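You operate a simulated robot arm through the tools that you are given. There is no shell and no other tool.

Carry out the task below with a simulated robot arm. There is one attempt and no reset: what you move stays moved.

Task
Wipe the dust off both rails, then lay the brown gasket in the white rail and roll it flat.
Fine: on the blue bench; use the yellow wiper and the roller; put both back. Set down upright: blue roller. What is to be rubbed or washed off counts as gone when no trace of it is left.

The check looks at the end state, three seconds after you hand in, the way a careful person would. Anything else that was tipped, shoved, dropped, spilled or broken makes it a failure.

Robot
A 7-joint arm with a two-finger parallel gripper, fixed in place. Base frame: the origin is at the foot of the arm, x ahead of it, y to its left, z up. Lengths are in mm, angles in degrees, forces in N, time in s.
Its first joint turns from -132.0 to 132.0 degrees. Payload 3.91 kg.
The tool frame sits at the grasp point between the pads (the TCP): z along the fingers, y along the line on which they close. The tips reach 30 mm beyond it. Largest opening 110 mm; finger width 20, thickness 10; the body of the gripper, 48 by 112 mm, starts 55 mm behind the TCP.
Orientation is that of the tool frame in the base frame, as a unit quaternion [w, x, y, z]. With the fingers straight down and closing along the base's y, the tool's x points along the base's -x, its y along +y and its z along -z.

Tools
- The arm moves only by the tool step_arm. Its argument "targets" is a list of rows, each a list of 3 entries, a list of its own where there are three numbers: the turn, a rotation vector about the base's x, y, z in degrees, then the shift along the base's x, y, z in cm, then the closure, from 0 (fully open) to 1 (shut). In form: [[[wx, wy, wz], [x, y, z], jaw], ...]. A call has 1 to 20 rows; each row shifts and turns the commanded pose from where the row before left it. A row lasts 0.2 s, in which the tool goes at most 50 mm and 8.6 degrees; a call with a longer step from one row to the next is refused whole, and so is a gripper value outside its range. Where a pose cannot be reached the arm comes as near as it can. A force on the tool above 90 N (or 10 N above the force at the start of the call, whichever is more), or a blocked arm, ends the call early, and 0.2 s more pass. Each finger travels about 108 mm/s and halts on what it meets, pressing with about 27 N; the grip force reading is that of the motor and also rises with nothing between the fingers. The clock runs only during rows and for 0.2 s after the last one: add rows that do not move to give the fingers time. It gives the time, the measured TCP pose, the force on the tool (base axes), the opening and the grip force at its end, in the units of the frame above (readings bear some noise), with the torque about the TCP (base axes, N m) and any sound that the robot's microphone picked up, and new pictures: "views" is both (left out), scene, wrist or none.
- Cameras (640 x 400 px; columns grow to the right, rows downward): "scene" is fixed at [406.5, -489.5, 1633.1]; the picture's right is [0.96, -0.28, 0.00], its down [-0.15, -0.50, -0.85] and it looks along [0.24, 0.82, -0.52] (base axes); focal length 317 px, centre (320, 200). "wrist" rides on the gripper at [72, 17, -103] in the tool frame; the picture's right is [-0.23, 0.97, 0.00], its down [-0.76, -0.18, -0.62] and it looks along [-0.61, -0.14, 0.78] (tool axes); focal length 222 px, centre (320, 200). There is no depth. A picture from a camera that has moved, and an enlarged one, comes with that camera's place and axes in the base frame and with its lens. The place of the scene camera against the robot may be out by one fixed shift of up to 18 mm in any direction.
- zoom(camera, box): a new picture of the part [left, top, right, bottom] of that camera's present view, enlarged. The clock stands still meanwhile.
- finish_job(): hands the job in; it is judged then, once.

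Nothing tells you positions but the pictures and the camera data. Unless the task says otherwise, let go and move clear before handing in.

The tools are called after "Call:" as name(argument=value, ...) on one line, values as JSON. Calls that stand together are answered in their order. step_arm: Moves the arm, as the interface text tells. Its arguments: {"type":"object","properties":{"targets":{"type":"array"},"views":{"type":"string","enum":["both","scene","wrist","none"]}},"required":["targets"]} The other tools are called the same way: zoom (camera, box) takes an enlarged picture of a part of a camera's view; finish_job () hands the job in.

At the start:

```text
time: 0.0
position: [300.5, 498.3, 1272.4]
orientation: [0.0, 0.001, 1.0, -0.001]
wrist_force: [0.6, 0.2, 0.2]
moment: [0.01, 0.0, 0.01]
width: 110.3
grip_force: 0.1
```

scene: 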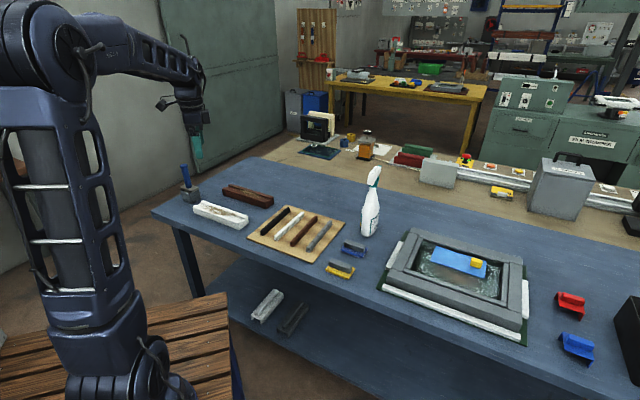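
wrist: 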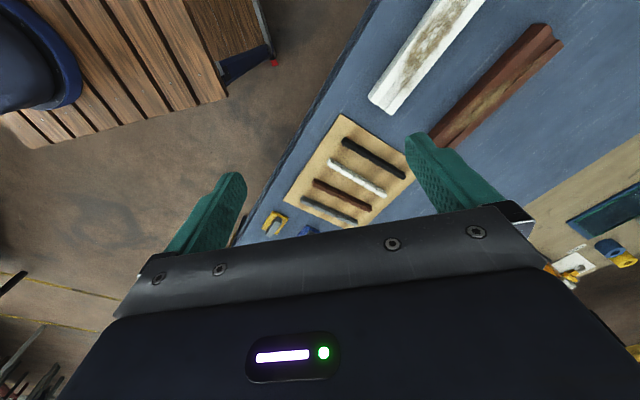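

I see a blue bench with a white rail and a brown rail, both dusty, a board with four gasket strips, a spray bottle, wipers, a roller at the far left, and a basin with water. I'll look closer before moving.

Call:
zoom(camera="scene", box=[150, 150, 290, 240])

Call:
zoom(camera="scene", box=[240, 160, 400, 290])

Call:
zoom(camera="scene", box=[370, 210, 640, 370])

Call:
zoom(camera="wrist", box=[240, 0, 600, 240])

Call:
zoom(camera="scene", box=[280, 80, 440, 180])

```text
4.44 times, centred on (220, 195) of scene
camera zoom: at [406.5, -489.5, 1633.1], right [0.96, -0.28, 0.0], down [-0.15, -0.5, -0.85], along [0.24, 0.82, -0.52], focal length 1408 px, centre (764, 222)
```

zoom: 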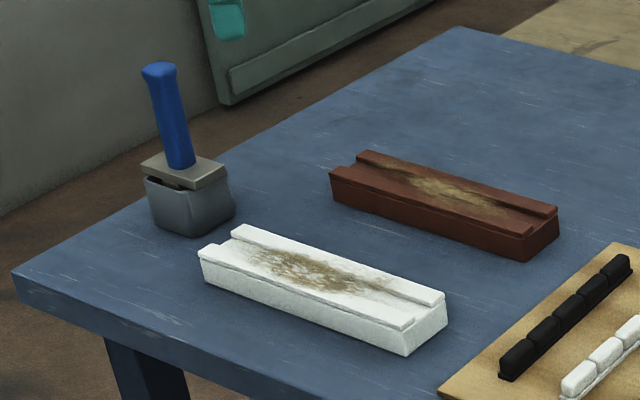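

```text
3.08 times, centred on (320, 225) of scene
camera zoom: at [406.5, -489.5, 1633.1], right [0.96, -0.28, 0.0], down [-0.15, -0.5, -0.85], along [0.24, 0.82, -0.52], focal length 975 px, centre (320, 123)
```

zoom: 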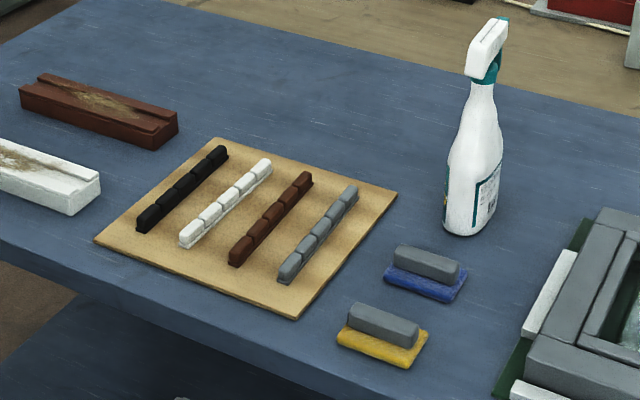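

```text
2.37 times, centred on (505, 290) of scene
camera zoom: at [406.5, -489.5, 1633.1], right [0.96, -0.28, 0.0], down [-0.15, -0.5, -0.85], along [0.24, 0.82, -0.52], focal length 751 px, centre (-118, -13)
```

zoom: 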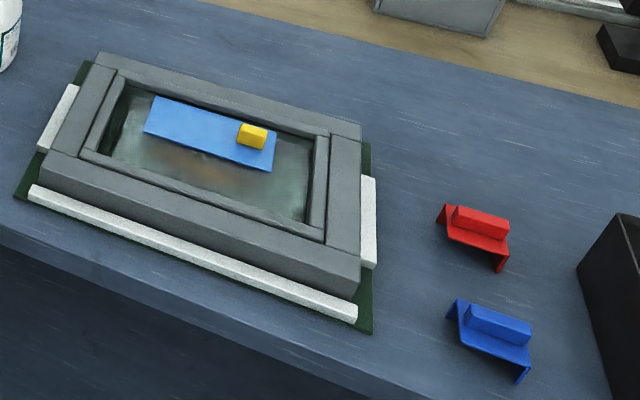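

```text
1.67 times, centred on (420, 120) of wrist
camera zoom: at [227.1, 514.7, 1374.5], right [0.23, 0.97, 0.0], down [0.76, -0.18, 0.62], along [0.61, -0.14, -0.78], focal length 370 px, centre (153, 333)
```

zoom: 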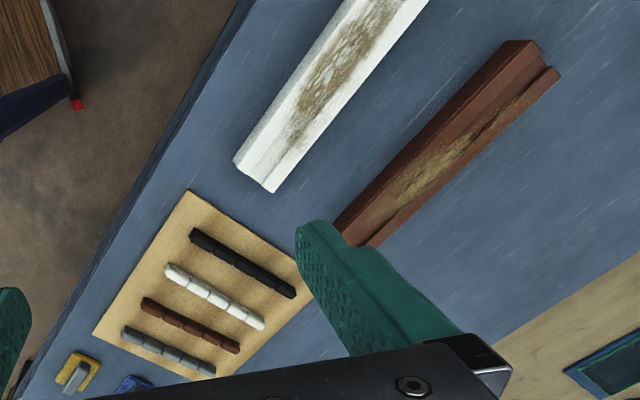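

```text
4.00 times, centred on (360, 130) of scene
camera zoom: at [406.5, -489.5, 1633.1], right [0.96, -0.28, 0.0], down [-0.15, -0.5, -0.85], along [0.24, 0.82, -0.52], focal length 1267 px, centre (160, 480)
```

zoom: 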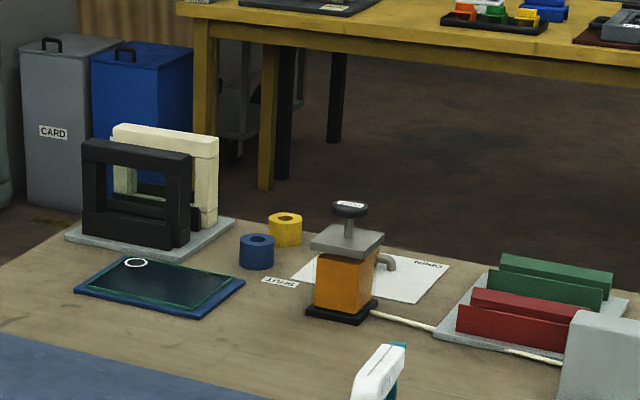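

The rails sit at about (320,715) with the roller behind them to the left, the gasket board at about (500,430), and the yellow wiper at about (700,270). The bench top seems to be near z=850. I'll move above the rails, turned to line up with them, for a closer look.

Call:
step_arm(targets=[[[0, 0, -3.43], [-1.19, 3.12, -1.72], 0], [[0, 0, -3.43], [-1.19, 3.12, -1.72], 0], [[0, 0, -3.43], [-1.19, 3.12, -1.72], 0], [[0, 0, -3.43], [-1.19, 3.12, -1.72], 0], [[0, 0, -3.43], [-1.19, 3.12, -1.72], 0], [[0, 0, -3.43], [-1.19, 3.12, -1.72], 0], [[0, 0, -3.43], [-1.19, 3.12, -1.72], 0], [[0, 0, -3.43], [-1.19, 3.12, -1.72], 0], [[0, 0, -3.43], [-1.19, 3.12, -1.72], 0], [[0, 0, -3.43], [-1.19, 3.12, -1.72], 0], [[0, 0, 0], [0, 0, 0], 0], [[0, 0, 0], [0, 0, 0], 0]])

```text
time: 2.6
position: [182.2, 809.6, 1100.4]
orientation: [0.0, 0.294, 0.956, 0.001]
wrist_force: [-0.4, 0.5, 0.3]
moment: [0.03, 0.03, 0.0]
width: 110.0
grip_force: 0.1
camera wrist: at [129.9, 863.9, 1202.8], right [0.74, 0.68, 0.0], down [0.53, -0.58, 0.62], along [0.42, -0.46, -0.78], focal length 222 px, centre (320, 200)
```

scene: 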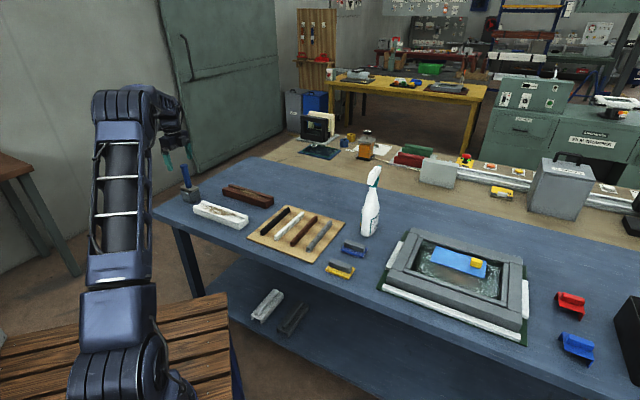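
wrist: 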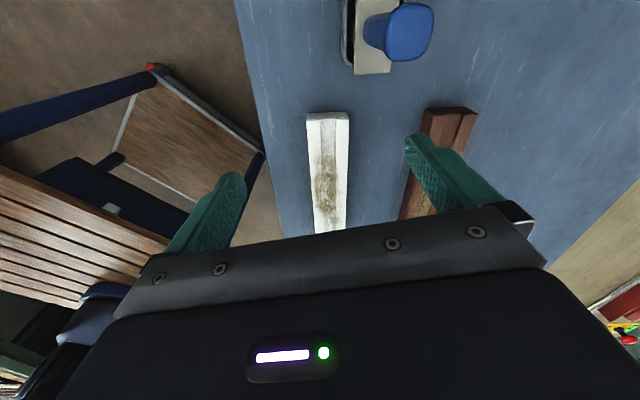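

The rails look rotated about 45° from base x. I'll zoom in on the wrist view for detail.

Call:
zoom(camera="wrist", box=[260, 90, 500, 240])

Call:
zoom(camera="wrist", box=[300, 0, 460, 100])

```text
2.67 times, centred on (380, 165) of wrist
camera zoom: at [129.9, 863.9, 1202.8], right [0.74, 0.68, 0.0], down [0.53, -0.58, 0.62], along [0.42, -0.46, -0.78], focal length 592 px, centre (160, 293)
```

zoom: 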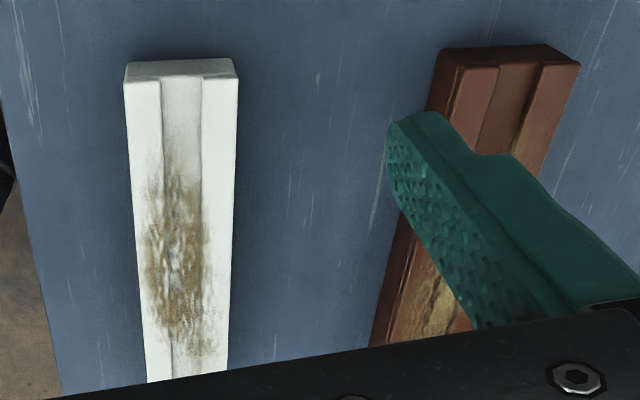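

```text
4.00 times, centred on (380, 50) of wrist
camera zoom: at [129.9, 863.9, 1202.8], right [0.74, 0.68, 0.0], down [0.53, -0.58, 0.62], along [0.42, -0.46, -0.78], focal length 888 px, centre (80, 800)
```

zoom: 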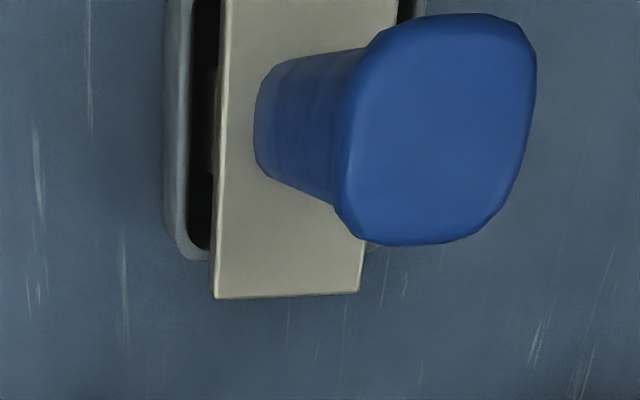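

The rails run along (0.707,−0.707). I'll line the tool up with that direction and back off to view the roller in its holder.

Call:
step_arm(targets=[[[0, 0, -3.6], [-2.7, 2.7, 0], 0], [[0, 0, -3.6], [-2.7, 2.7, 0], 0], [[0, 0, -3.6], [-2.7, 2.7, 0], 0], [[0, 0, 0], [0, 0, 0], 0], [[0, 0, 0], [0, 0, 0], 0]], views="wrist")

```text
time: 3.8
position: [100.3, 888.4, 1101.2]
orientation: [0.0, 0.384, 0.923, 0.001]
wrist_force: [-0.3, -0.1, -0.5]
moment: [0.02, 0.0, -0.02]
width: 109.9
grip_force: 0.0
camera wrist: at [61.1, 952.4, 1203.9], right [0.85, 0.53, 0.0], down [0.41, -0.66, 0.62], along [0.33, -0.53, -0.78], focal length 222 px, centre (320, 200)
```

wrist: 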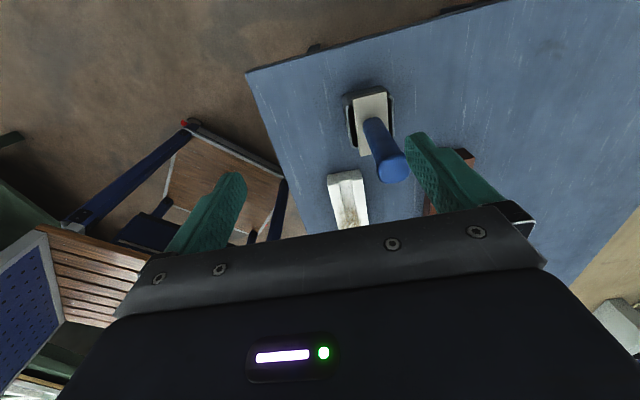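

Call:
zoom(camera="wrist", box=[310, 60, 430, 240])

Call:
zoom(camera="wrist", box=[330, 75, 420, 190])

```text
2.22 times, centred on (370, 150) of wrist
camera zoom: at [61.1, 952.4, 1203.9], right [0.85, 0.53, 0.0], down [0.41, -0.66, 0.62], along [0.33, -0.53, -0.78], focal length 494 px, centre (209, 311)
```

zoom: 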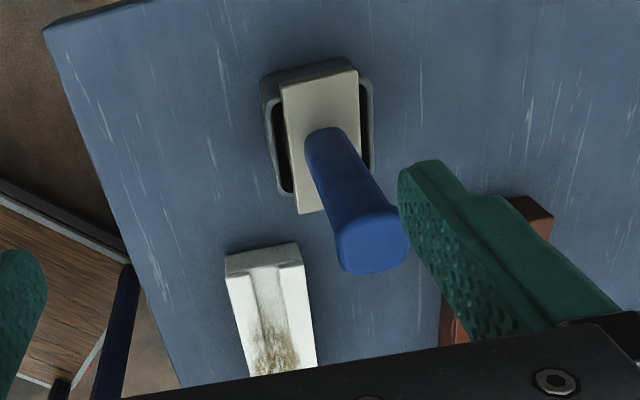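

```text
3.48 times, centred on (375, 132) of wrist
camera zoom: at [61.1, 952.4, 1203.9], right [0.85, 0.53, 0.0], down [0.41, -0.66, 0.62], along [0.33, -0.53, -0.78], focal length 773 px, centre (129, 435)
```

zoom: 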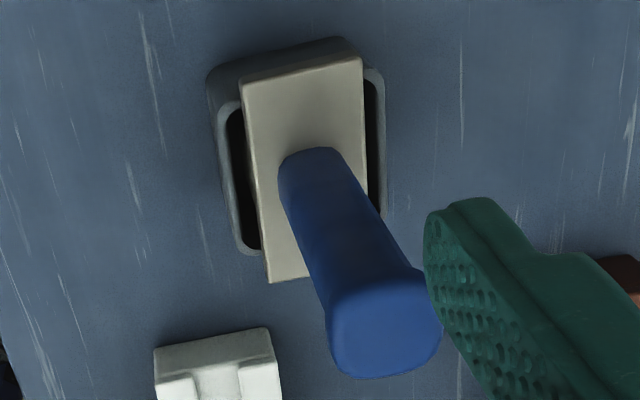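

The roller stands upright in a grey open holder at about (188,894), with its blue handle vertical. Next I'll fly over to the yellow wiper and look at it from close up.

Call:
step_arm(targets=[[[0, 0, 0], [2.956, -2.833, -0.3], 0], [[0, 0, 0], [2.956, -2.833, -0.3], 0], [[0, 0, 0], [2.956, -2.833, -0.3], 0], [[0, 0, 0], [2.956, -2.833, -0.3], 0], [[0, 0, 0], [2.956, -2.833, -0.3], 0], [[0, 0, 0], [2.956, -2.833, -0.3], 0], [[0, 0, 0], [2.956, -2.833, -0.3], 0], [[0, 0, 0], [2.956, -2.833, -0.3], 0], [[0, 0, 0], [2.956, -2.833, -0.3], 0], [[0, 0, 0], [2.956, -2.833, -0.8], 0], [[0, 0, 0], [2.956, -2.833, -0.8], 0], [[0, 0, 0], [2.956, -2.833, -0.8], 0], [[0, 0, 0], [2.956, -2.833, -0.8], 0], [[0, 0, 0], [2.956, -2.833, -0.8], 0], [[0, 0, 0], [2.956, -2.833, -0.8], 0], [[0, 0, 0], [2.956, -2.833, -0.8], 0], [[0, 0, 0], [2.956, -2.833, -0.8], 0], [[0, 0, 0], [2.956, -2.833, -0.8], 0], [[0, 0, 0], [0, 0, 0], 0], [[0, 0, 0], [0, 0, 0], 0]])

```text
time: 8.0
position: [633.5, 380.7, 1001.3]
orientation: [0.001, 0.383, 0.924, 0.0]
wrist_force: [-0.6, -0.9, 0.2]
moment: [0.01, 0.02, 0.0]
width: 110.3
grip_force: 0.1
camera wrist: at [594.0, 444.1, 1103.7], right [0.85, 0.53, 0.0], down [0.41, -0.66, 0.62], along [0.33, -0.53, -0.78], focal length 222 px, centre (320, 200)
```

scene: 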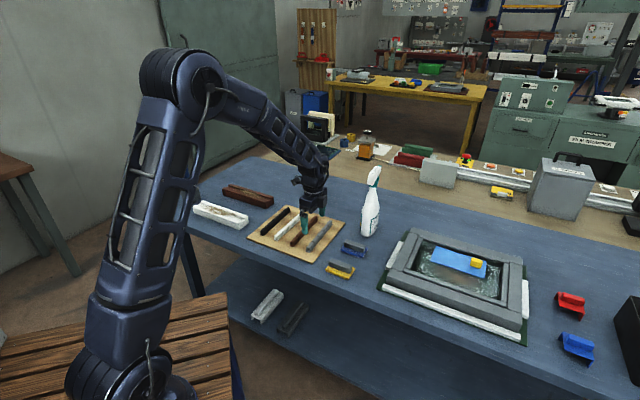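
wrist: 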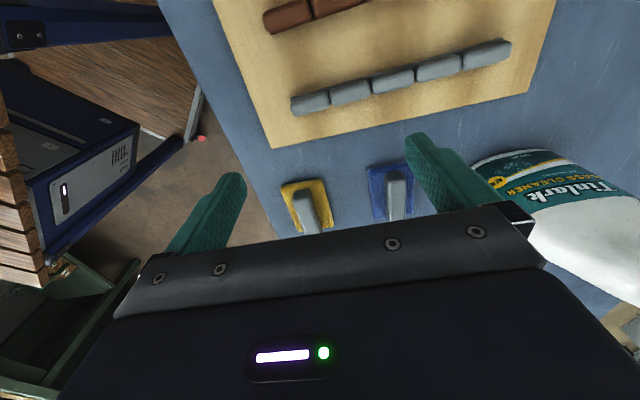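

Call:
zoom(camera="wrist", box=[260, 150, 420, 250])

Call:
zoom(camera="wrist", box=[240, 0, 560, 200])

Call:
zoom(camera="scene", box=[270, 170, 400, 290])

```text
4.00 times, centred on (340, 200) of wrist
camera zoom: at [594.0, 444.1, 1103.7], right [0.85, 0.53, 0.0], down [0.41, -0.66, 0.62], along [0.33, -0.53, -0.78], focal length 888 px, centre (240, 200)
```

zoom: 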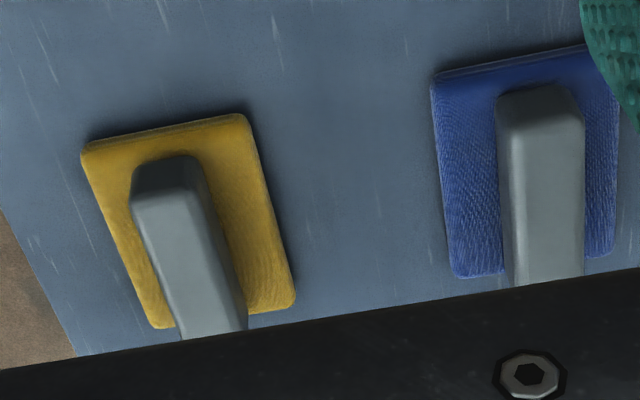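

```text
2.00 times, centred on (400, 100) of wrist
camera zoom: at [594.0, 444.1, 1103.7], right [0.85, 0.53, 0.0], down [0.41, -0.66, 0.62], along [0.33, -0.53, -0.78], focal length 444 px, centre (160, 400)
```

zoom: 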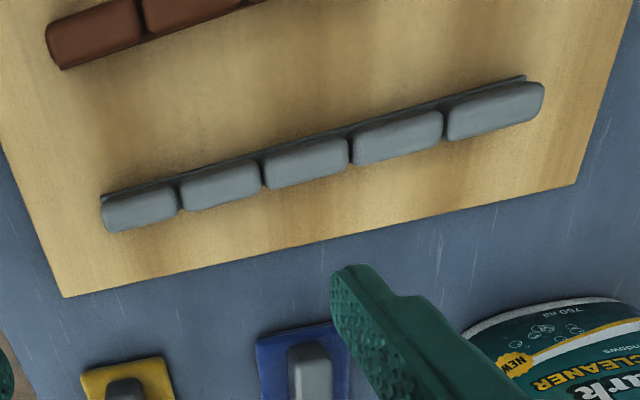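

```text
3.33 times, centred on (335, 230) of scene
camera zoom: at [406.5, -489.5, 1633.1], right [0.96, -0.28, 0.0], down [-0.15, -0.5, -0.85], along [0.24, 0.82, -0.52], focal length 1056 px, centre (270, 100)
```

zoom: 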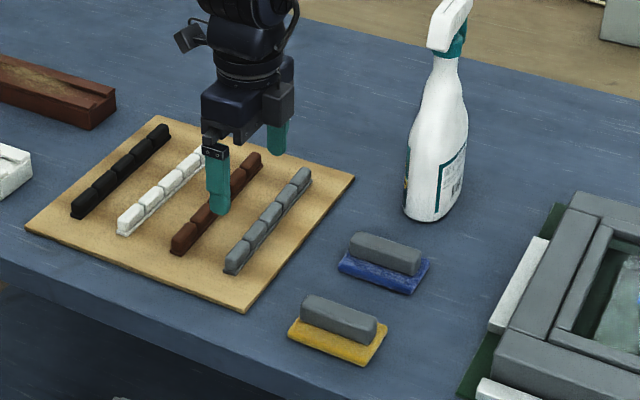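

The yellow wiper is a cloth pad of about 93×59 mm with a grey grip ridge, centred near (696,250) and also lined up at 45°. I'll move over it and step down in stages.

Call:
step_arm(targets=[[[0, 0, 0], [1.56, -3.27, -1.2], 0], [[0, 0, 0], [1.56, -3.27, -1.2], 0], [[0, 0, 0], [1.56, -3.27, -1.2], 0], [[0, 0, 0], [1.56, -3.27, -1.2], 0], [[0, 0, 0], [0, 0, 0], 0], [[0, 0, 0], [0, 0, 0], 0]])

Call:
zoom(camera="scene", box=[290, 190, 410, 290])

Call:
zoom(camera="wrist", box=[160, 100, 480, 300])

```text
time: 9.4
position: [696.7, 249.9, 951.3]
orientation: [0.0, 0.383, 0.924, 0.0]
wrist_force: [0.2, -0.5, -0.2]
moment: [0.01, -0.01, 0.02]
width: 110.0
grip_force: 0.0
camera wrist: at [656.6, 313.7, 1053.9], right [0.85, 0.53, 0.0], down [0.41, -0.66, 0.62], along [0.33, -0.53, -0.78], focal length 222 px, centre (320, 200)
```

scene: 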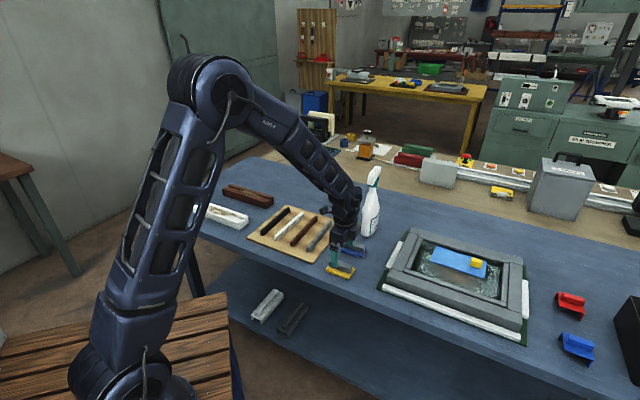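
wrist: 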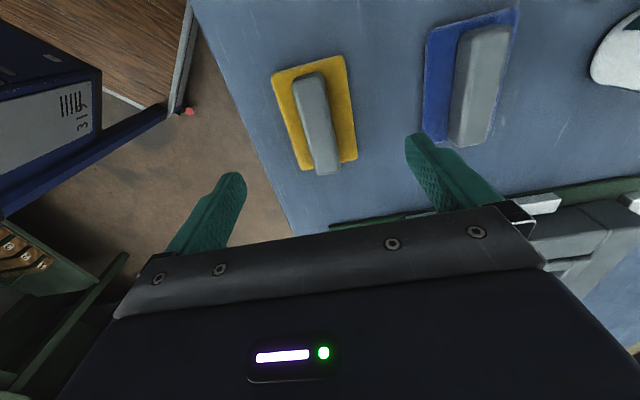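

```text
4.00 times, centred on (350, 240) of scene
camera zoom: at [406.5, -489.5, 1633.1], right [0.96, -0.28, 0.0], down [-0.15, -0.5, -0.85], along [0.24, 0.82, -0.52], focal length 1267 px, centre (200, 40)
```

zoom: 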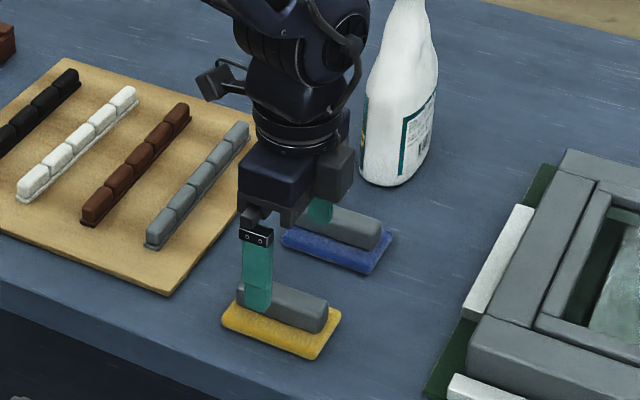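

```text
2.00 times, centred on (320, 200) of wrist
camera zoom: at [656.6, 313.7, 1053.9], right [0.85, 0.53, 0.0], down [0.41, -0.66, 0.62], along [0.33, -0.53, -0.78], focal length 444 px, centre (320, 200)
```

zoom: 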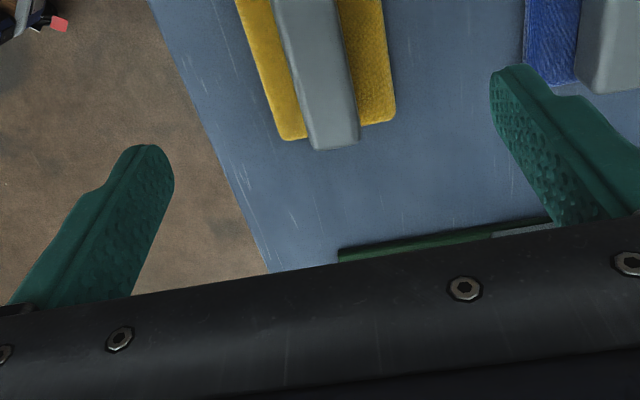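

Call:
zoom(camera="wrist", box=[240, 40, 400, 190])

```text
2.67 times, centred on (320, 115) of wrist
camera zoom: at [656.6, 313.7, 1053.9], right [0.85, 0.53, 0.0], down [0.41, -0.66, 0.62], along [0.33, -0.53, -0.78], focal length 592 px, centre (320, 427)
```

zoom: 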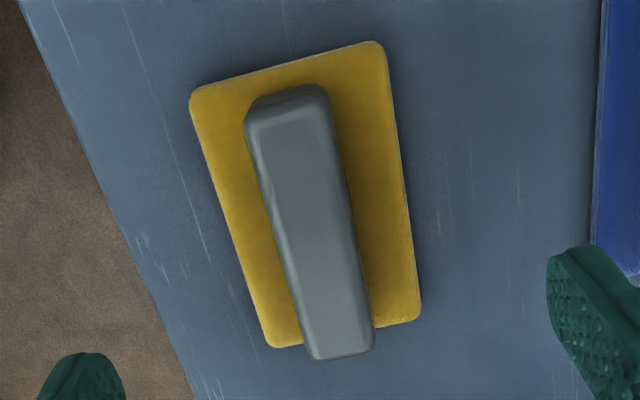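

Triangulating from two views puts the pad top at z≈855, the handle top at ≈880 and the wiper centre at (692,255). I'll lower the open fingers around the handle, stopping just above the pad.

Call:
step_arm(targets=[[[0, 0, 0], [-0.44, 0.52, -1.5], 0], [[0, 0, 0], [0, 0, -2.0], 0], [[0, 0, 0], [0, 0, -1.5], 0], [[0, 0, 0], [0, 0, -1.3], 0], [[0, 0, 0], [0, 0, 0], 0], [[0, 0, 0], [0, 0, 0], 0]])

Call:
zoom(camera="wrist", box=[160, 80, 500, 280])

Call:
zoom(camera="scene", box=[300, 220, 400, 290])

```text
time: 10.8
position: [691.2, 257.3, 891.3]
orientation: [0.0, 0.383, 0.924, 0.001]
wrist_force: [0.5, 1.0, 0.6]
moment: [0.0, -0.02, 0.01]
width: 109.9
grip_force: 0.0
camera wrist: at [651.6, 319.9, 991.8], right [0.85, 0.53, 0.0], down [0.41, -0.66, 0.62], along [0.33, -0.53, -0.78], focal length 222 px, centre (320, 200)
```

scene: 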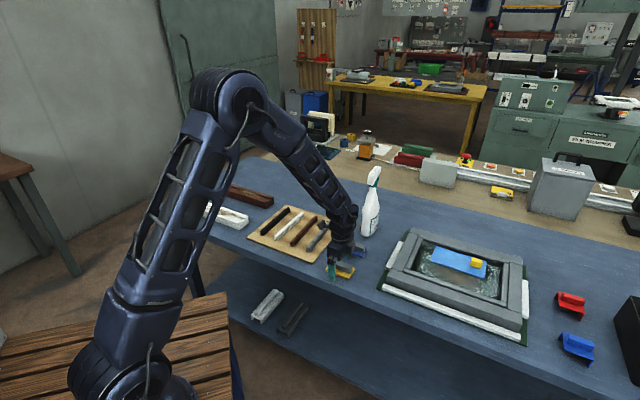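
wrist: 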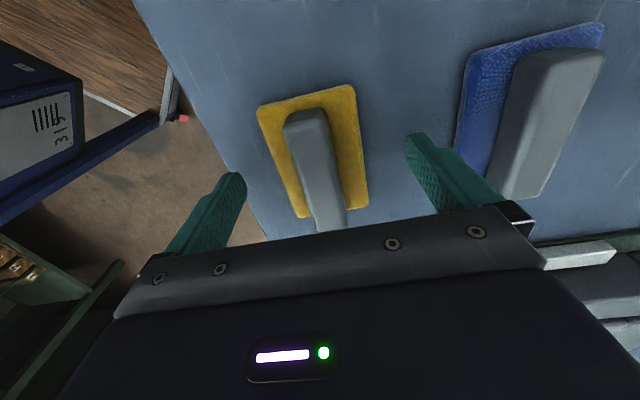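

```text
1.88 times, centred on (330, 180) of wrist
camera zoom: at [651.6, 319.9, 991.8], right [0.85, 0.53, 0.0], down [0.41, -0.66, 0.62], along [0.33, -0.53, -0.78], focal length 418 px, centre (301, 238)
```

zoom: 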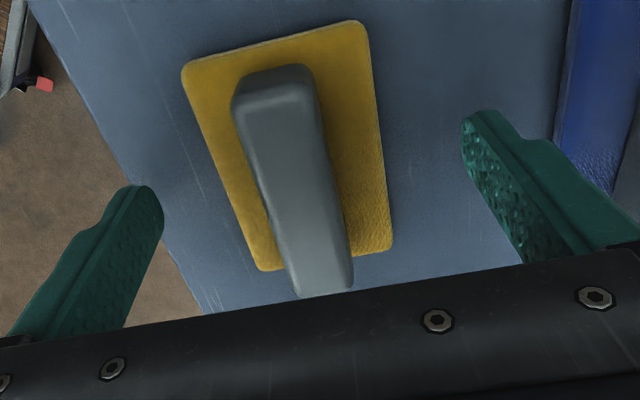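

```text
5.71 times, centred on (350, 255) of scene
camera zoom: at [406.5, -489.5, 1633.1], right [0.96, -0.28, 0.0], down [-0.15, -0.5, -0.85], along [0.24, 0.82, -0.52], focal length 1810 px, centre (149, -114)
```

zoom: 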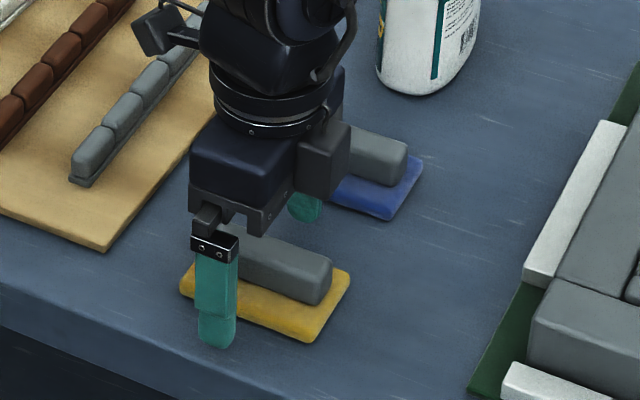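

The fingers straddle the handle with the tips about 3 mm above the pad. I'll go down 2 mm more and close.

Call:
step_arm(targets=[[[0, 0, 0], [0, 0, -0.2], 0], [[0, 0, 0], [0, 0, 0], 0.4], [[0, 0, 0], [0, 0, 0], 0.7], [[0, 0, 0], [0, 0, 0], 1], [[0, 0, 0], [0, 0, 0], 1], [[0, 0, 0], [0, 0, 0], 1], [[0, 0, 0], [0, 0, 0], 1]])

Call:
zoom(camera="wrist", box=[160, 80, 500, 280])

Call:
zoom(camera="scene", box=[300, 220, 400, 290])

```text
time: 12.4
position: [691.8, 256.2, 887.4]
orientation: [0.0, 0.383, 0.924, 0.0]
wrist_force: [0.6, 0.3, 1.0]
moment: [0.0, 0.0, -0.01]
width: 58.6
grip_force: 26.9
camera wrist: at [651.4, 319.6, 989.7], right [0.85, 0.53, 0.0], down [0.41, -0.66, 0.62], along [0.33, -0.53, -0.78], focal length 222 px, centre (320, 200)
```

scene: 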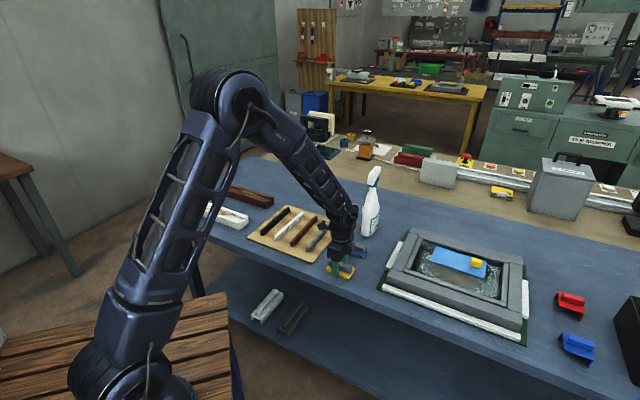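
wrist: 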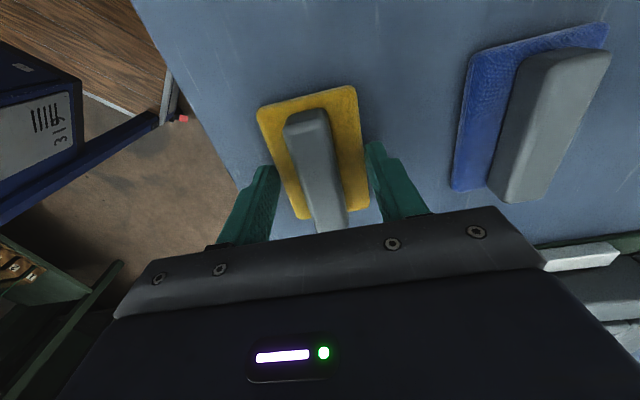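

```text
1.88 times, centred on (330, 180) of wrist
camera zoom: at [651.4, 319.6, 989.7], right [0.85, 0.53, 0.0], down [0.41, -0.66, 0.62], along [0.33, -0.53, -0.78], focal length 418 px, centre (301, 238)
```

zoom: 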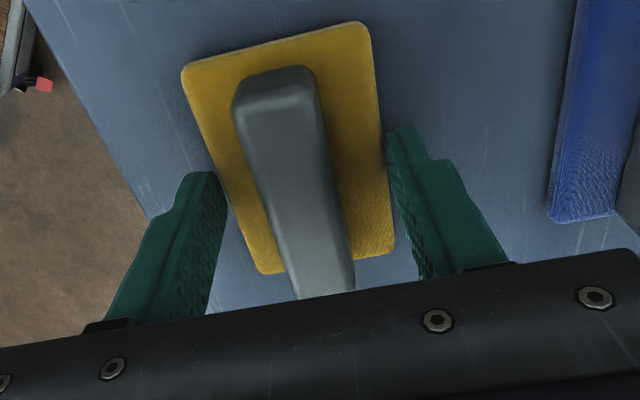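

```text
5.71 times, centred on (350, 255) of scene
camera zoom: at [406.5, -489.5, 1633.1], right [0.96, -0.28, 0.0], down [-0.15, -0.5, -0.85], along [0.24, 0.82, -0.52], focal length 1810 px, centre (149, -114)
```

zoom: 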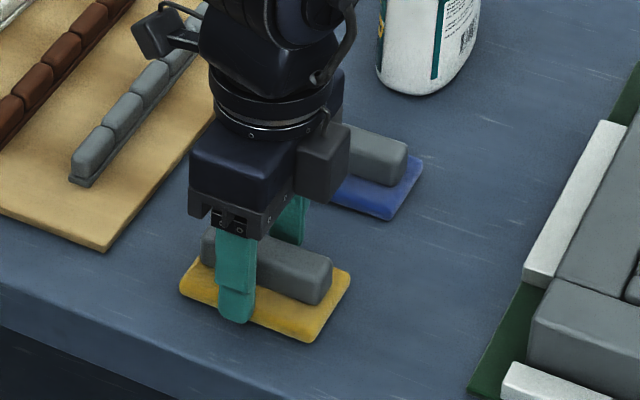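

The fingers stopped at 58.6 mm, which means they met the pad edges and not the handle, so the pad top is a few mm higher than I estimated. I'll reopen, rise 8 mm and close again.

Call:
step_arm(targets=[[[0, 0, 0], [0, 0, 0], 0.3], [[0, 0, 0], [0, 0, 0], 0.3], [[0, 0, 0], [0, 0, 0.8], 0.3], [[0, 0, 0], [0, 0, 0], 0.3], [[0, 0, 0], [0, 0, 0], 0.7], [[0, 0, 0], [0, 0, 0], 1], [[0, 0, 0], [0, 0, 0], 1], [[0, 0, 0], [0, 0, 0], 1], [[0, 0, 0], [0, 0, 0], 1]])

Call:
zoom(camera="wrist", box=[160, 80, 500, 280])

Call:
zoom(camera="scene", box=[300, 220, 400, 290])

```text
time: 14.4
position: [691.0, 256.1, 896.2]
orientation: [-0.001, 0.384, 0.923, 0.0]
wrist_force: [-0.2, -0.9, -0.3]
moment: [0.0, -0.01, -0.01]
width: 23.1
grip_force: 26.9
camera wrist: at [651.3, 319.4, 998.6], right [0.85, 0.53, 0.0], down [0.41, -0.66, 0.62], along [0.33, -0.53, -0.78], focal length 222 px, centre (320, 200)
```

scene: 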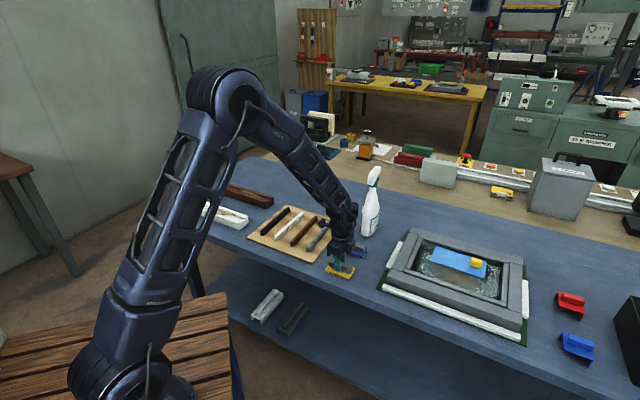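
wrist: 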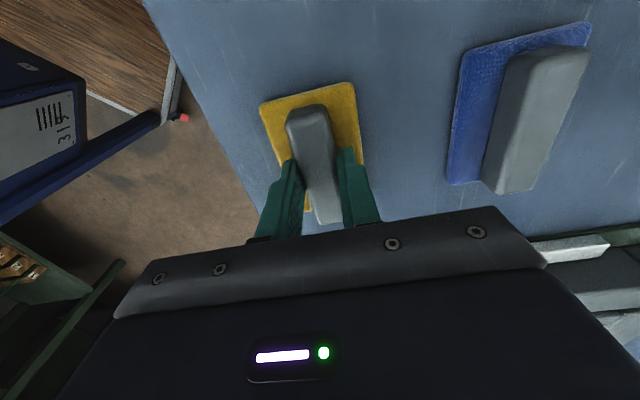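

```text
1.88 times, centred on (330, 180) of wrist
camera zoom: at [651.3, 319.4, 998.6], right [0.85, 0.53, 0.0], down [0.41, -0.66, 0.62], along [0.33, -0.53, -0.78], focal length 418 px, centre (301, 238)
```

zoom: 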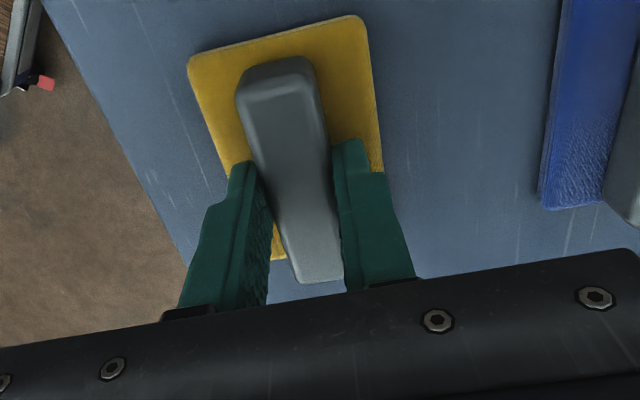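

```text
5.71 times, centred on (350, 255) of scene
camera zoom: at [406.5, -489.5, 1633.1], right [0.96, -0.28, 0.0], down [-0.15, -0.5, -0.85], along [0.24, 0.82, -0.52], focal length 1810 px, centre (149, -114)
```

zoom: 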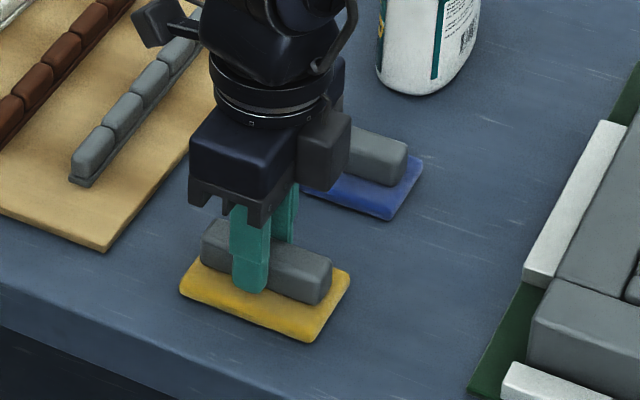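

The handle is gripped at 23 mm, centred. I'll note the put-back pose as (691,256,896), then lift and carry the wiper towards the rails at height.

Call:
step_arm(targets=[[[0, 0, 0], [0, 0, 0.8], 1], [[0, 0, 0], [0, 0, 2.0], 1], [[0, 0, 0], [0, 0, 4.0], 1], [[0, 0, 0], [0, 0, 4.0], 1], [[0, 0, 0], [0, 0, 1.6], 1], [[0, 0, 0], [0, 0, 0], 1]])

Call:
step_arm(targets=[[[0, 0, 0], [-2.76, 3.41, 0], 1], [[0, 0, 0], [-2.76, 3.41, 0], 1], [[0, 0, 0], [-2.76, 3.41, 0], 1], [[0, 0, 0], [-2.76, 3.41, 0], 1], [[0, 0, 0], [-2.76, 3.41, 0], 1], [[0, 0, 0], [-2.76, 3.41, 0], 1], [[0, 0, 0], [-2.76, 3.41, 0], 1], [[0, 0, 0], [-2.76, 3.41, 0], 1], [[0, 0, 0], [-2.76, 3.41, 0], 1], [[0, 0, 0], [-2.76, 3.41, 0], 1], [[0, 0, 0], [-2.76, 3.41, 0], 1], [[0, 0, 0], [-2.76, 3.41, 0], 1], [[0, 0, 0], [-2.76, 3.41, 0], 1], [[0, 0, 0], [-2.76, 3.41, 0], 1], [[0, 0, 0], [-2.76, 3.41, 0], 1], [[0, 0, 0], [-2.76, 3.41, 0], 1], [[0, 0, 0], [0, 0, 0], 1], [[0, 0, 0], [0, 0, 0], 1]])

Call:
zoom(camera="wrist", box=[230, 60, 490, 240])

```text
time: 15.8
position: [690.6, 255.8, 1021.0]
orientation: [0.0, 0.384, 0.923, 0.0]
wrist_force: [-0.7, 0.5, -0.7]
moment: [-0.01, 0.02, 0.01]
width: 22.8
grip_force: 26.9
camera wrist: at [651.0, 319.4, 1122.9], right [0.85, 0.53, 0.0], down [0.41, -0.66, 0.62], along [0.33, -0.53, -0.78], focal length 222 px, centre (320, 200)
```

scene: 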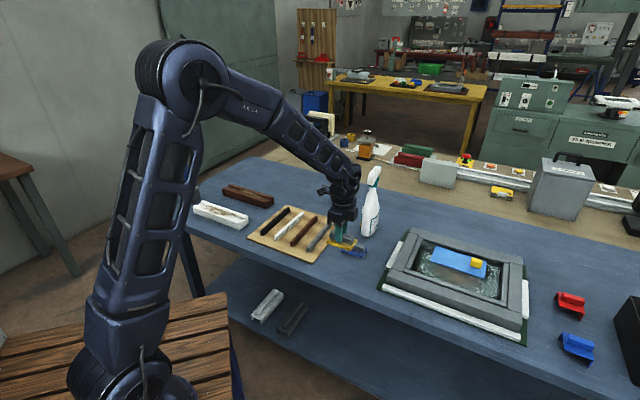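
wrist: 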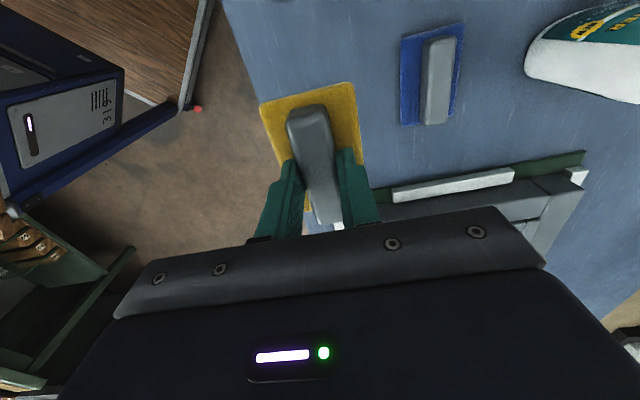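

```text
time: 19.6
position: [247.3, 802.0, 1021.7]
orientation: [0.0, 0.384, 0.923, 0.0]
wrist_force: [0.2, 1.0, 0.0]
moment: [-0.02, 0.03, 0.03]
width: 22.9
grip_force: 26.6
camera wrist: at [207.5, 865.5, 1123.7], right [0.85, 0.53, 0.0], down [0.41, -0.66, 0.62], along [0.33, -0.53, -0.78], focal length 222 px, centre (320, 200)
```

scene: 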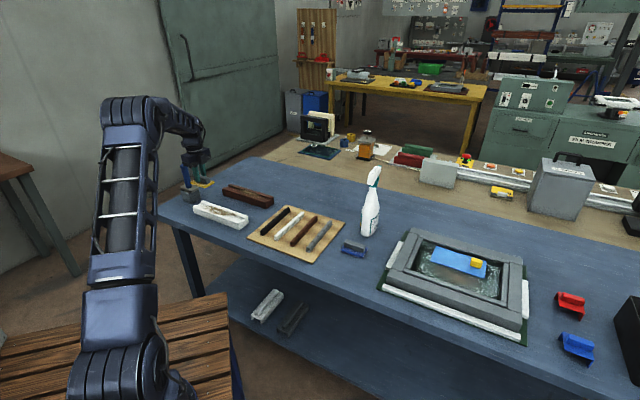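
wrist: 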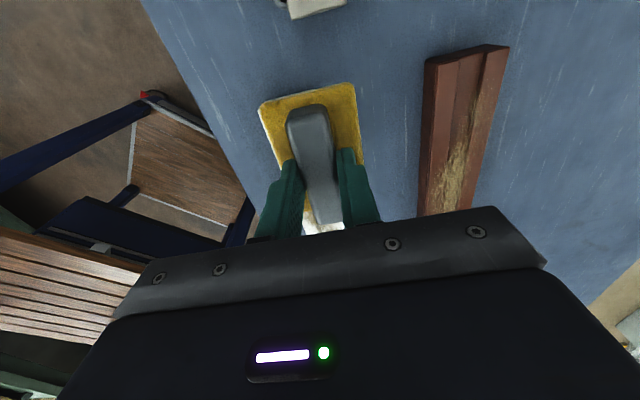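

```text
2.22 times, centred on (360, 150) of wrist
camera zoom: at [207.5, 865.5, 1123.7], right [0.85, 0.53, 0.0], down [0.41, -0.66, 0.62], along [0.33, -0.53, -0.78], focal length 494 px, centre (231, 311)
```

zoom: 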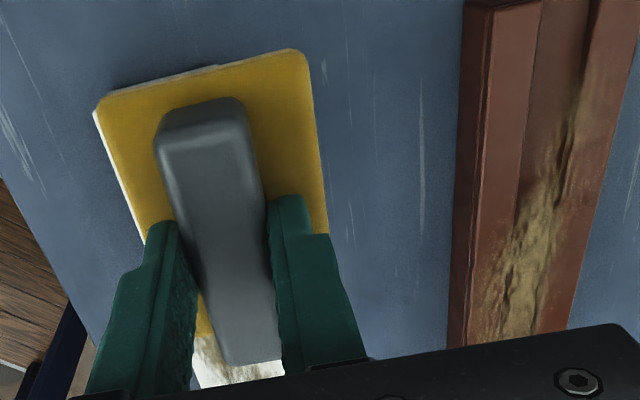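

The wiper is held firmly. I'll shift sideways to see the whole white rail beside it and work out its geometry.

Call:
step_arm(targets=[[[0, 0, 0], [-2.8, -2.8, 0], 1], [[0, 0, 0], [-2.8, -2.8, 0], 1], [[0, 0, 0], [0, 0, 0], 1], [[0, 0, 0], [0, 0, 0], 1]], views="wrist")

Call:
zoom(camera="wrist", box=[330, 30, 490, 240])

Call:
zoom(camera="scene", box=[150, 140, 310, 240])

```text
time: 20.6
position: [191.5, 746.1, 1020.5]
orientation: [0.0, 0.383, 0.924, 0.0]
wrist_force: [-0.3, -0.2, 0.4]
moment: [0.01, 0.0, 0.03]
width: 23.0
grip_force: 26.9
camera wrist: at [151.8, 809.3, 1122.9], right [0.85, 0.53, 0.0], down [0.41, -0.66, 0.62], along [0.33, -0.53, -0.78], focal length 222 px, centre (320, 200)
```

wrist: 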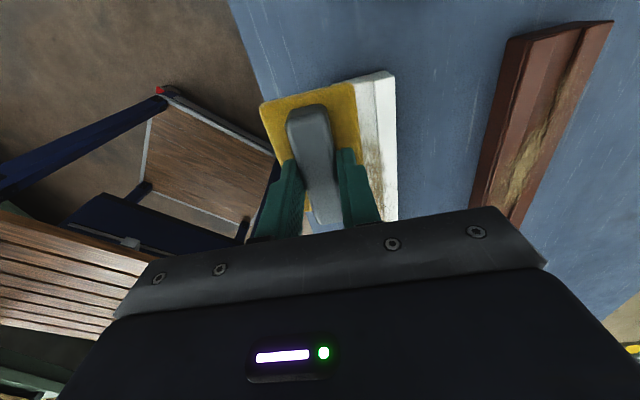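

```text
1.90 times, centred on (410, 135) of wrist
camera zoom: at [151.8, 809.3, 1122.9], right [0.85, 0.53, 0.0], down [0.41, -0.66, 0.62], along [0.33, -0.53, -0.78], focal length 423 px, centre (149, 324)
```

zoom: 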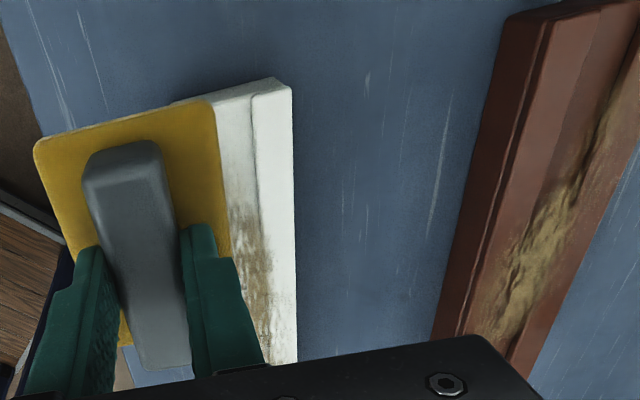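

```text
4.00 times, centred on (230, 190) of scene
camera zoom: at [406.5, -489.5, 1633.1], right [0.96, -0.28, 0.0], down [-0.15, -0.5, -0.85], along [0.24, 0.82, -0.52], focal length 1267 px, centre (680, 240)
```

zoom: 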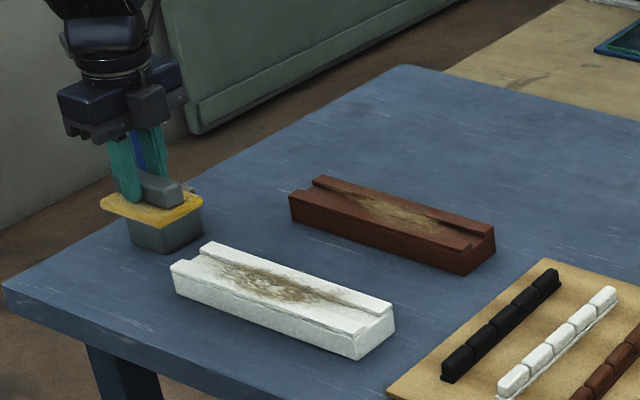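

The white rail's top is near z≈880. It is about 62 mm wide and 260 mm long, centred around (304,700). I'll bring the wiper over its left part and lower to just above the top.

Call:
step_arm(targets=[[[0, 0, 0], [3.1, 0.15, 0], 1], [[0, 0, 0], [3.1, 0.15, 0], 1], [[0, 0, 0], [0, 0, -3.7], 1], [[0, 0, 0], [0, 0, -3.7], 1], [[0, 0, 0], [0, 0, 0], 1], [[0, 0, 0], [0, 0, 0], 1]])

Call:
zoom(camera="wrist", box=[230, 30, 490, 240])

Call:
zoom(camera="scene", box=[170, 160, 290, 235])

```text
time: 22.0
position: [253.5, 750.1, 945.7]
orientation: [0.0, 0.384, 0.923, 0.0]
wrist_force: [0.5, 0.7, -0.4]
moment: [0.02, 0.02, -0.02]
width: 22.9
grip_force: 26.4
camera wrist: at [213.7, 813.7, 1047.5], right [0.85, 0.53, 0.0], down [0.41, -0.66, 0.62], along [0.33, -0.53, -0.78], focal length 222 px, centre (320, 200)
```

scene: 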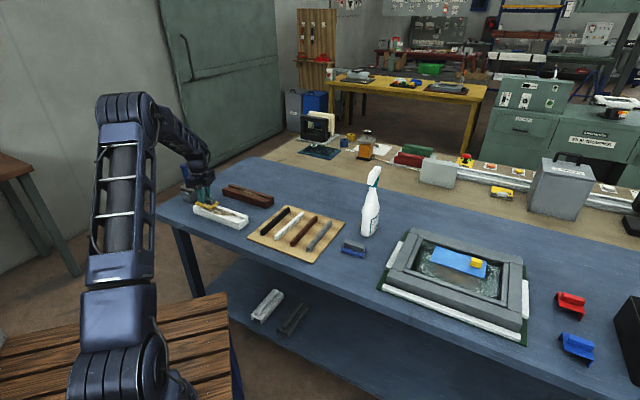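
wrist: 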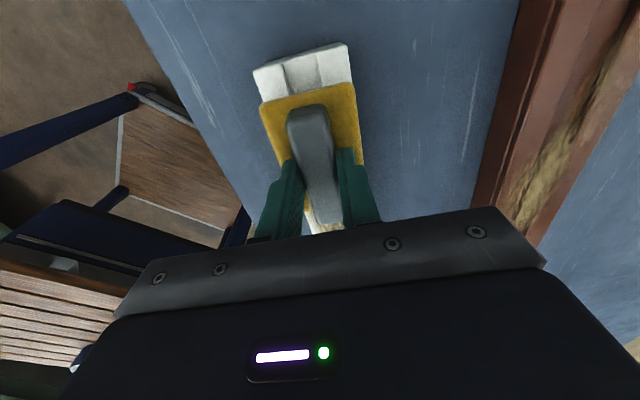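

```text
1.90 times, centred on (360, 135) of wrist
camera zoom: at [213.7, 813.7, 1047.5], right [0.85, 0.53, 0.0], down [0.41, -0.66, 0.62], along [0.33, -0.53, -0.78], focal length 423 px, centre (244, 324)
```

zoom: 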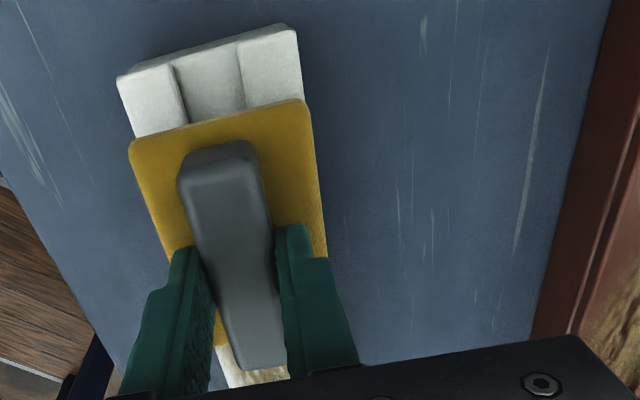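

```text
5.33 times, centred on (230, 198) of scene
camera zoom: at [406.5, -489.5, 1633.1], right [0.96, -0.28, 0.0], down [-0.15, -0.5, -0.85], along [0.24, 0.82, -0.52], focal length 1689 px, centre (800, 213)
```

zoom: 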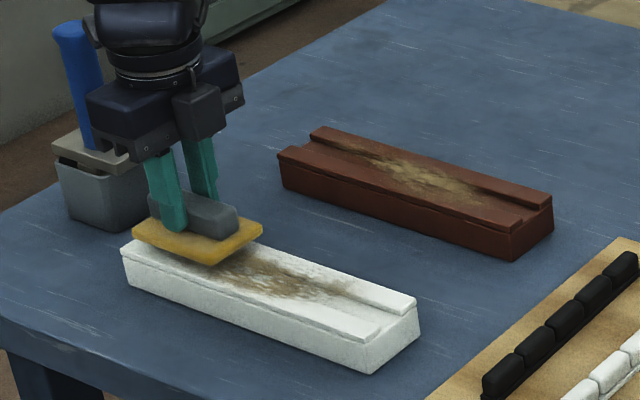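

The pad is well centred on the white rail's width. I'll lower it slowly and watch for contact.

Call:
step_arm(targets=[[[0, 0, 0], [0, 0, -0.5], 1], [[0, 0, 0], [0, 0, -0.4], 1], [[0, 0, 0], [0, 0, -0.3], 1], [[0, 0, 0], [0, 0, 0], 1]], views="none")

Call:
step_arm(targets=[[[0, 0, 0], [0, 0, -0.15], 1], [[0, 0, 0], [0, 0, -0.15], 1], [[0, 0, 0], [0, 0, 0], 1]], views="none")

Call:
step_arm(targets=[[[0, 0, 0], [0, 0, -0.1], 1], [[0, 0, 0], [0, 0, -0.1], 1], [[0, 0, 0], [0, 0, 0], 1]], views="none")

```text
time: 23.0
position: [254.4, 749.1, 934.5]
orientation: [-0.001, 0.384, 0.923, 0.0]
wrist_force: [-0.5, -0.3, 0.2]
moment: [-0.04, 0.02, -0.01]
width: 22.9
grip_force: 27.2
```

```text
time: 23.8
position: [253.9, 749.5, 933.4]
orientation: [-0.001, 0.383, 0.924, 0.001]
wrist_force: [1.1, -5.8, 27.4]
moment: [-0.32, -0.09, 0.0]
width: 22.9
grip_force: 27.3
```

```text
time: 24.6
position: [254.2, 750.0, 929.9]
orientation: [-0.001, 0.382, 0.924, 0.002]
wrist_force: [-2.9, 6.8, 31.8]
moment: [0.14, 0.05, -0.03]
width: 22.9
grip_force: 26.9
```

Contact is at about z≈931 with roughly 30 N down. I'll slide along the rail gently and check that the dust comes off and the rail stays still.

Call:
step_arm(targets=[[[0, 0, 0], [0.5, -0.5, 0.05], 1], [[0, 0, 0], [0.7, -0.7, 0], 1], [[0, 0, 0], [0.7, -0.7, 0], 1], [[0, 0, 0], [0.7, -0.7, 0], 1], [[0, 0, 0], [0.7, -0.7, 0], 1], [[0, 0, 0], [0, 0, 0], 1]])

Call:
zoom(camera="scene", box=[170, 160, 290, 235])

Call:
zoom(camera="wrist", box=[230, 0, 490, 240])

```text
time: 26.0
position: [289.2, 715.0, 929.5]
orientation: [0.0, 0.384, 0.924, 0.0]
wrist_force: [-5.6, 5.6, 26.9]
moment: [0.11, 0.1, 0.01]
width: 23.0
grip_force: 27.2
camera wrist: at [247.9, 778.8, 1032.1], right [0.85, 0.53, 0.0], down [0.41, -0.67, 0.62], along [0.33, -0.53, -0.78], focal length 222 px, centre (320, 200)
```

scene: 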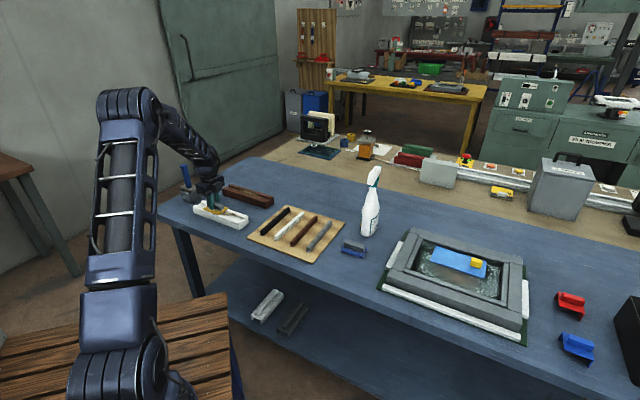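
wrist: 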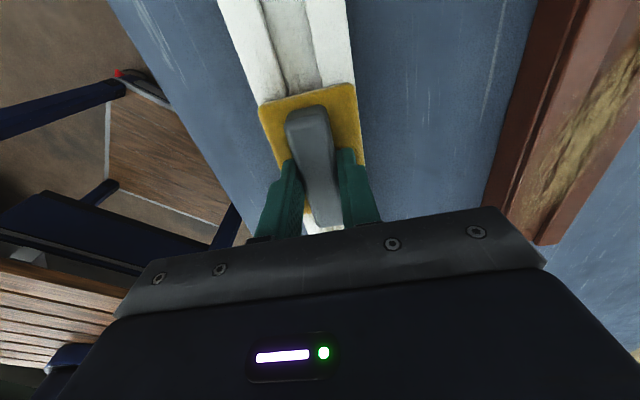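

```text
5.33 times, centred on (230, 198) of scene
camera zoom: at [406.5, -489.5, 1633.1], right [0.96, -0.28, 0.0], down [-0.15, -0.5, -0.85], along [0.24, 0.82, -0.52], focal length 1689 px, centre (800, 213)
```

zoom: 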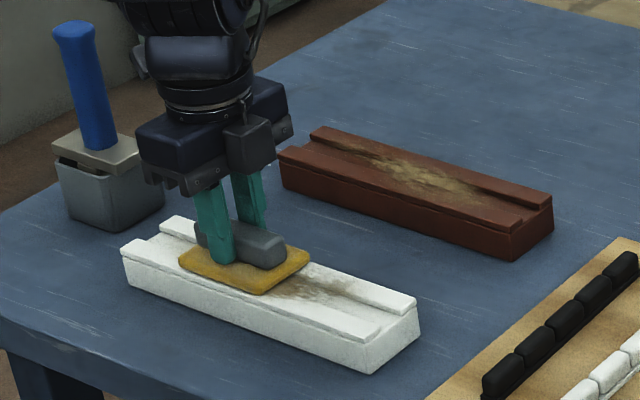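

```text
1.67 times, centred on (360, 120) of wrist
camera zoom: at [247.9, 778.8, 1032.1], right [0.85, 0.53, 0.0], down [0.41, -0.67, 0.62], along [0.33, -0.53, -0.78], focal length 370 px, centre (253, 333)
```

zoom: 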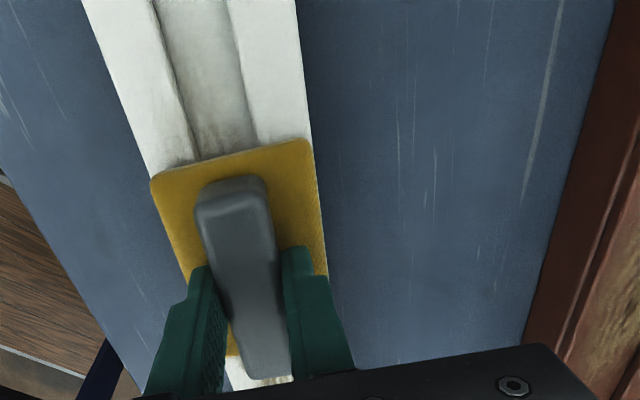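

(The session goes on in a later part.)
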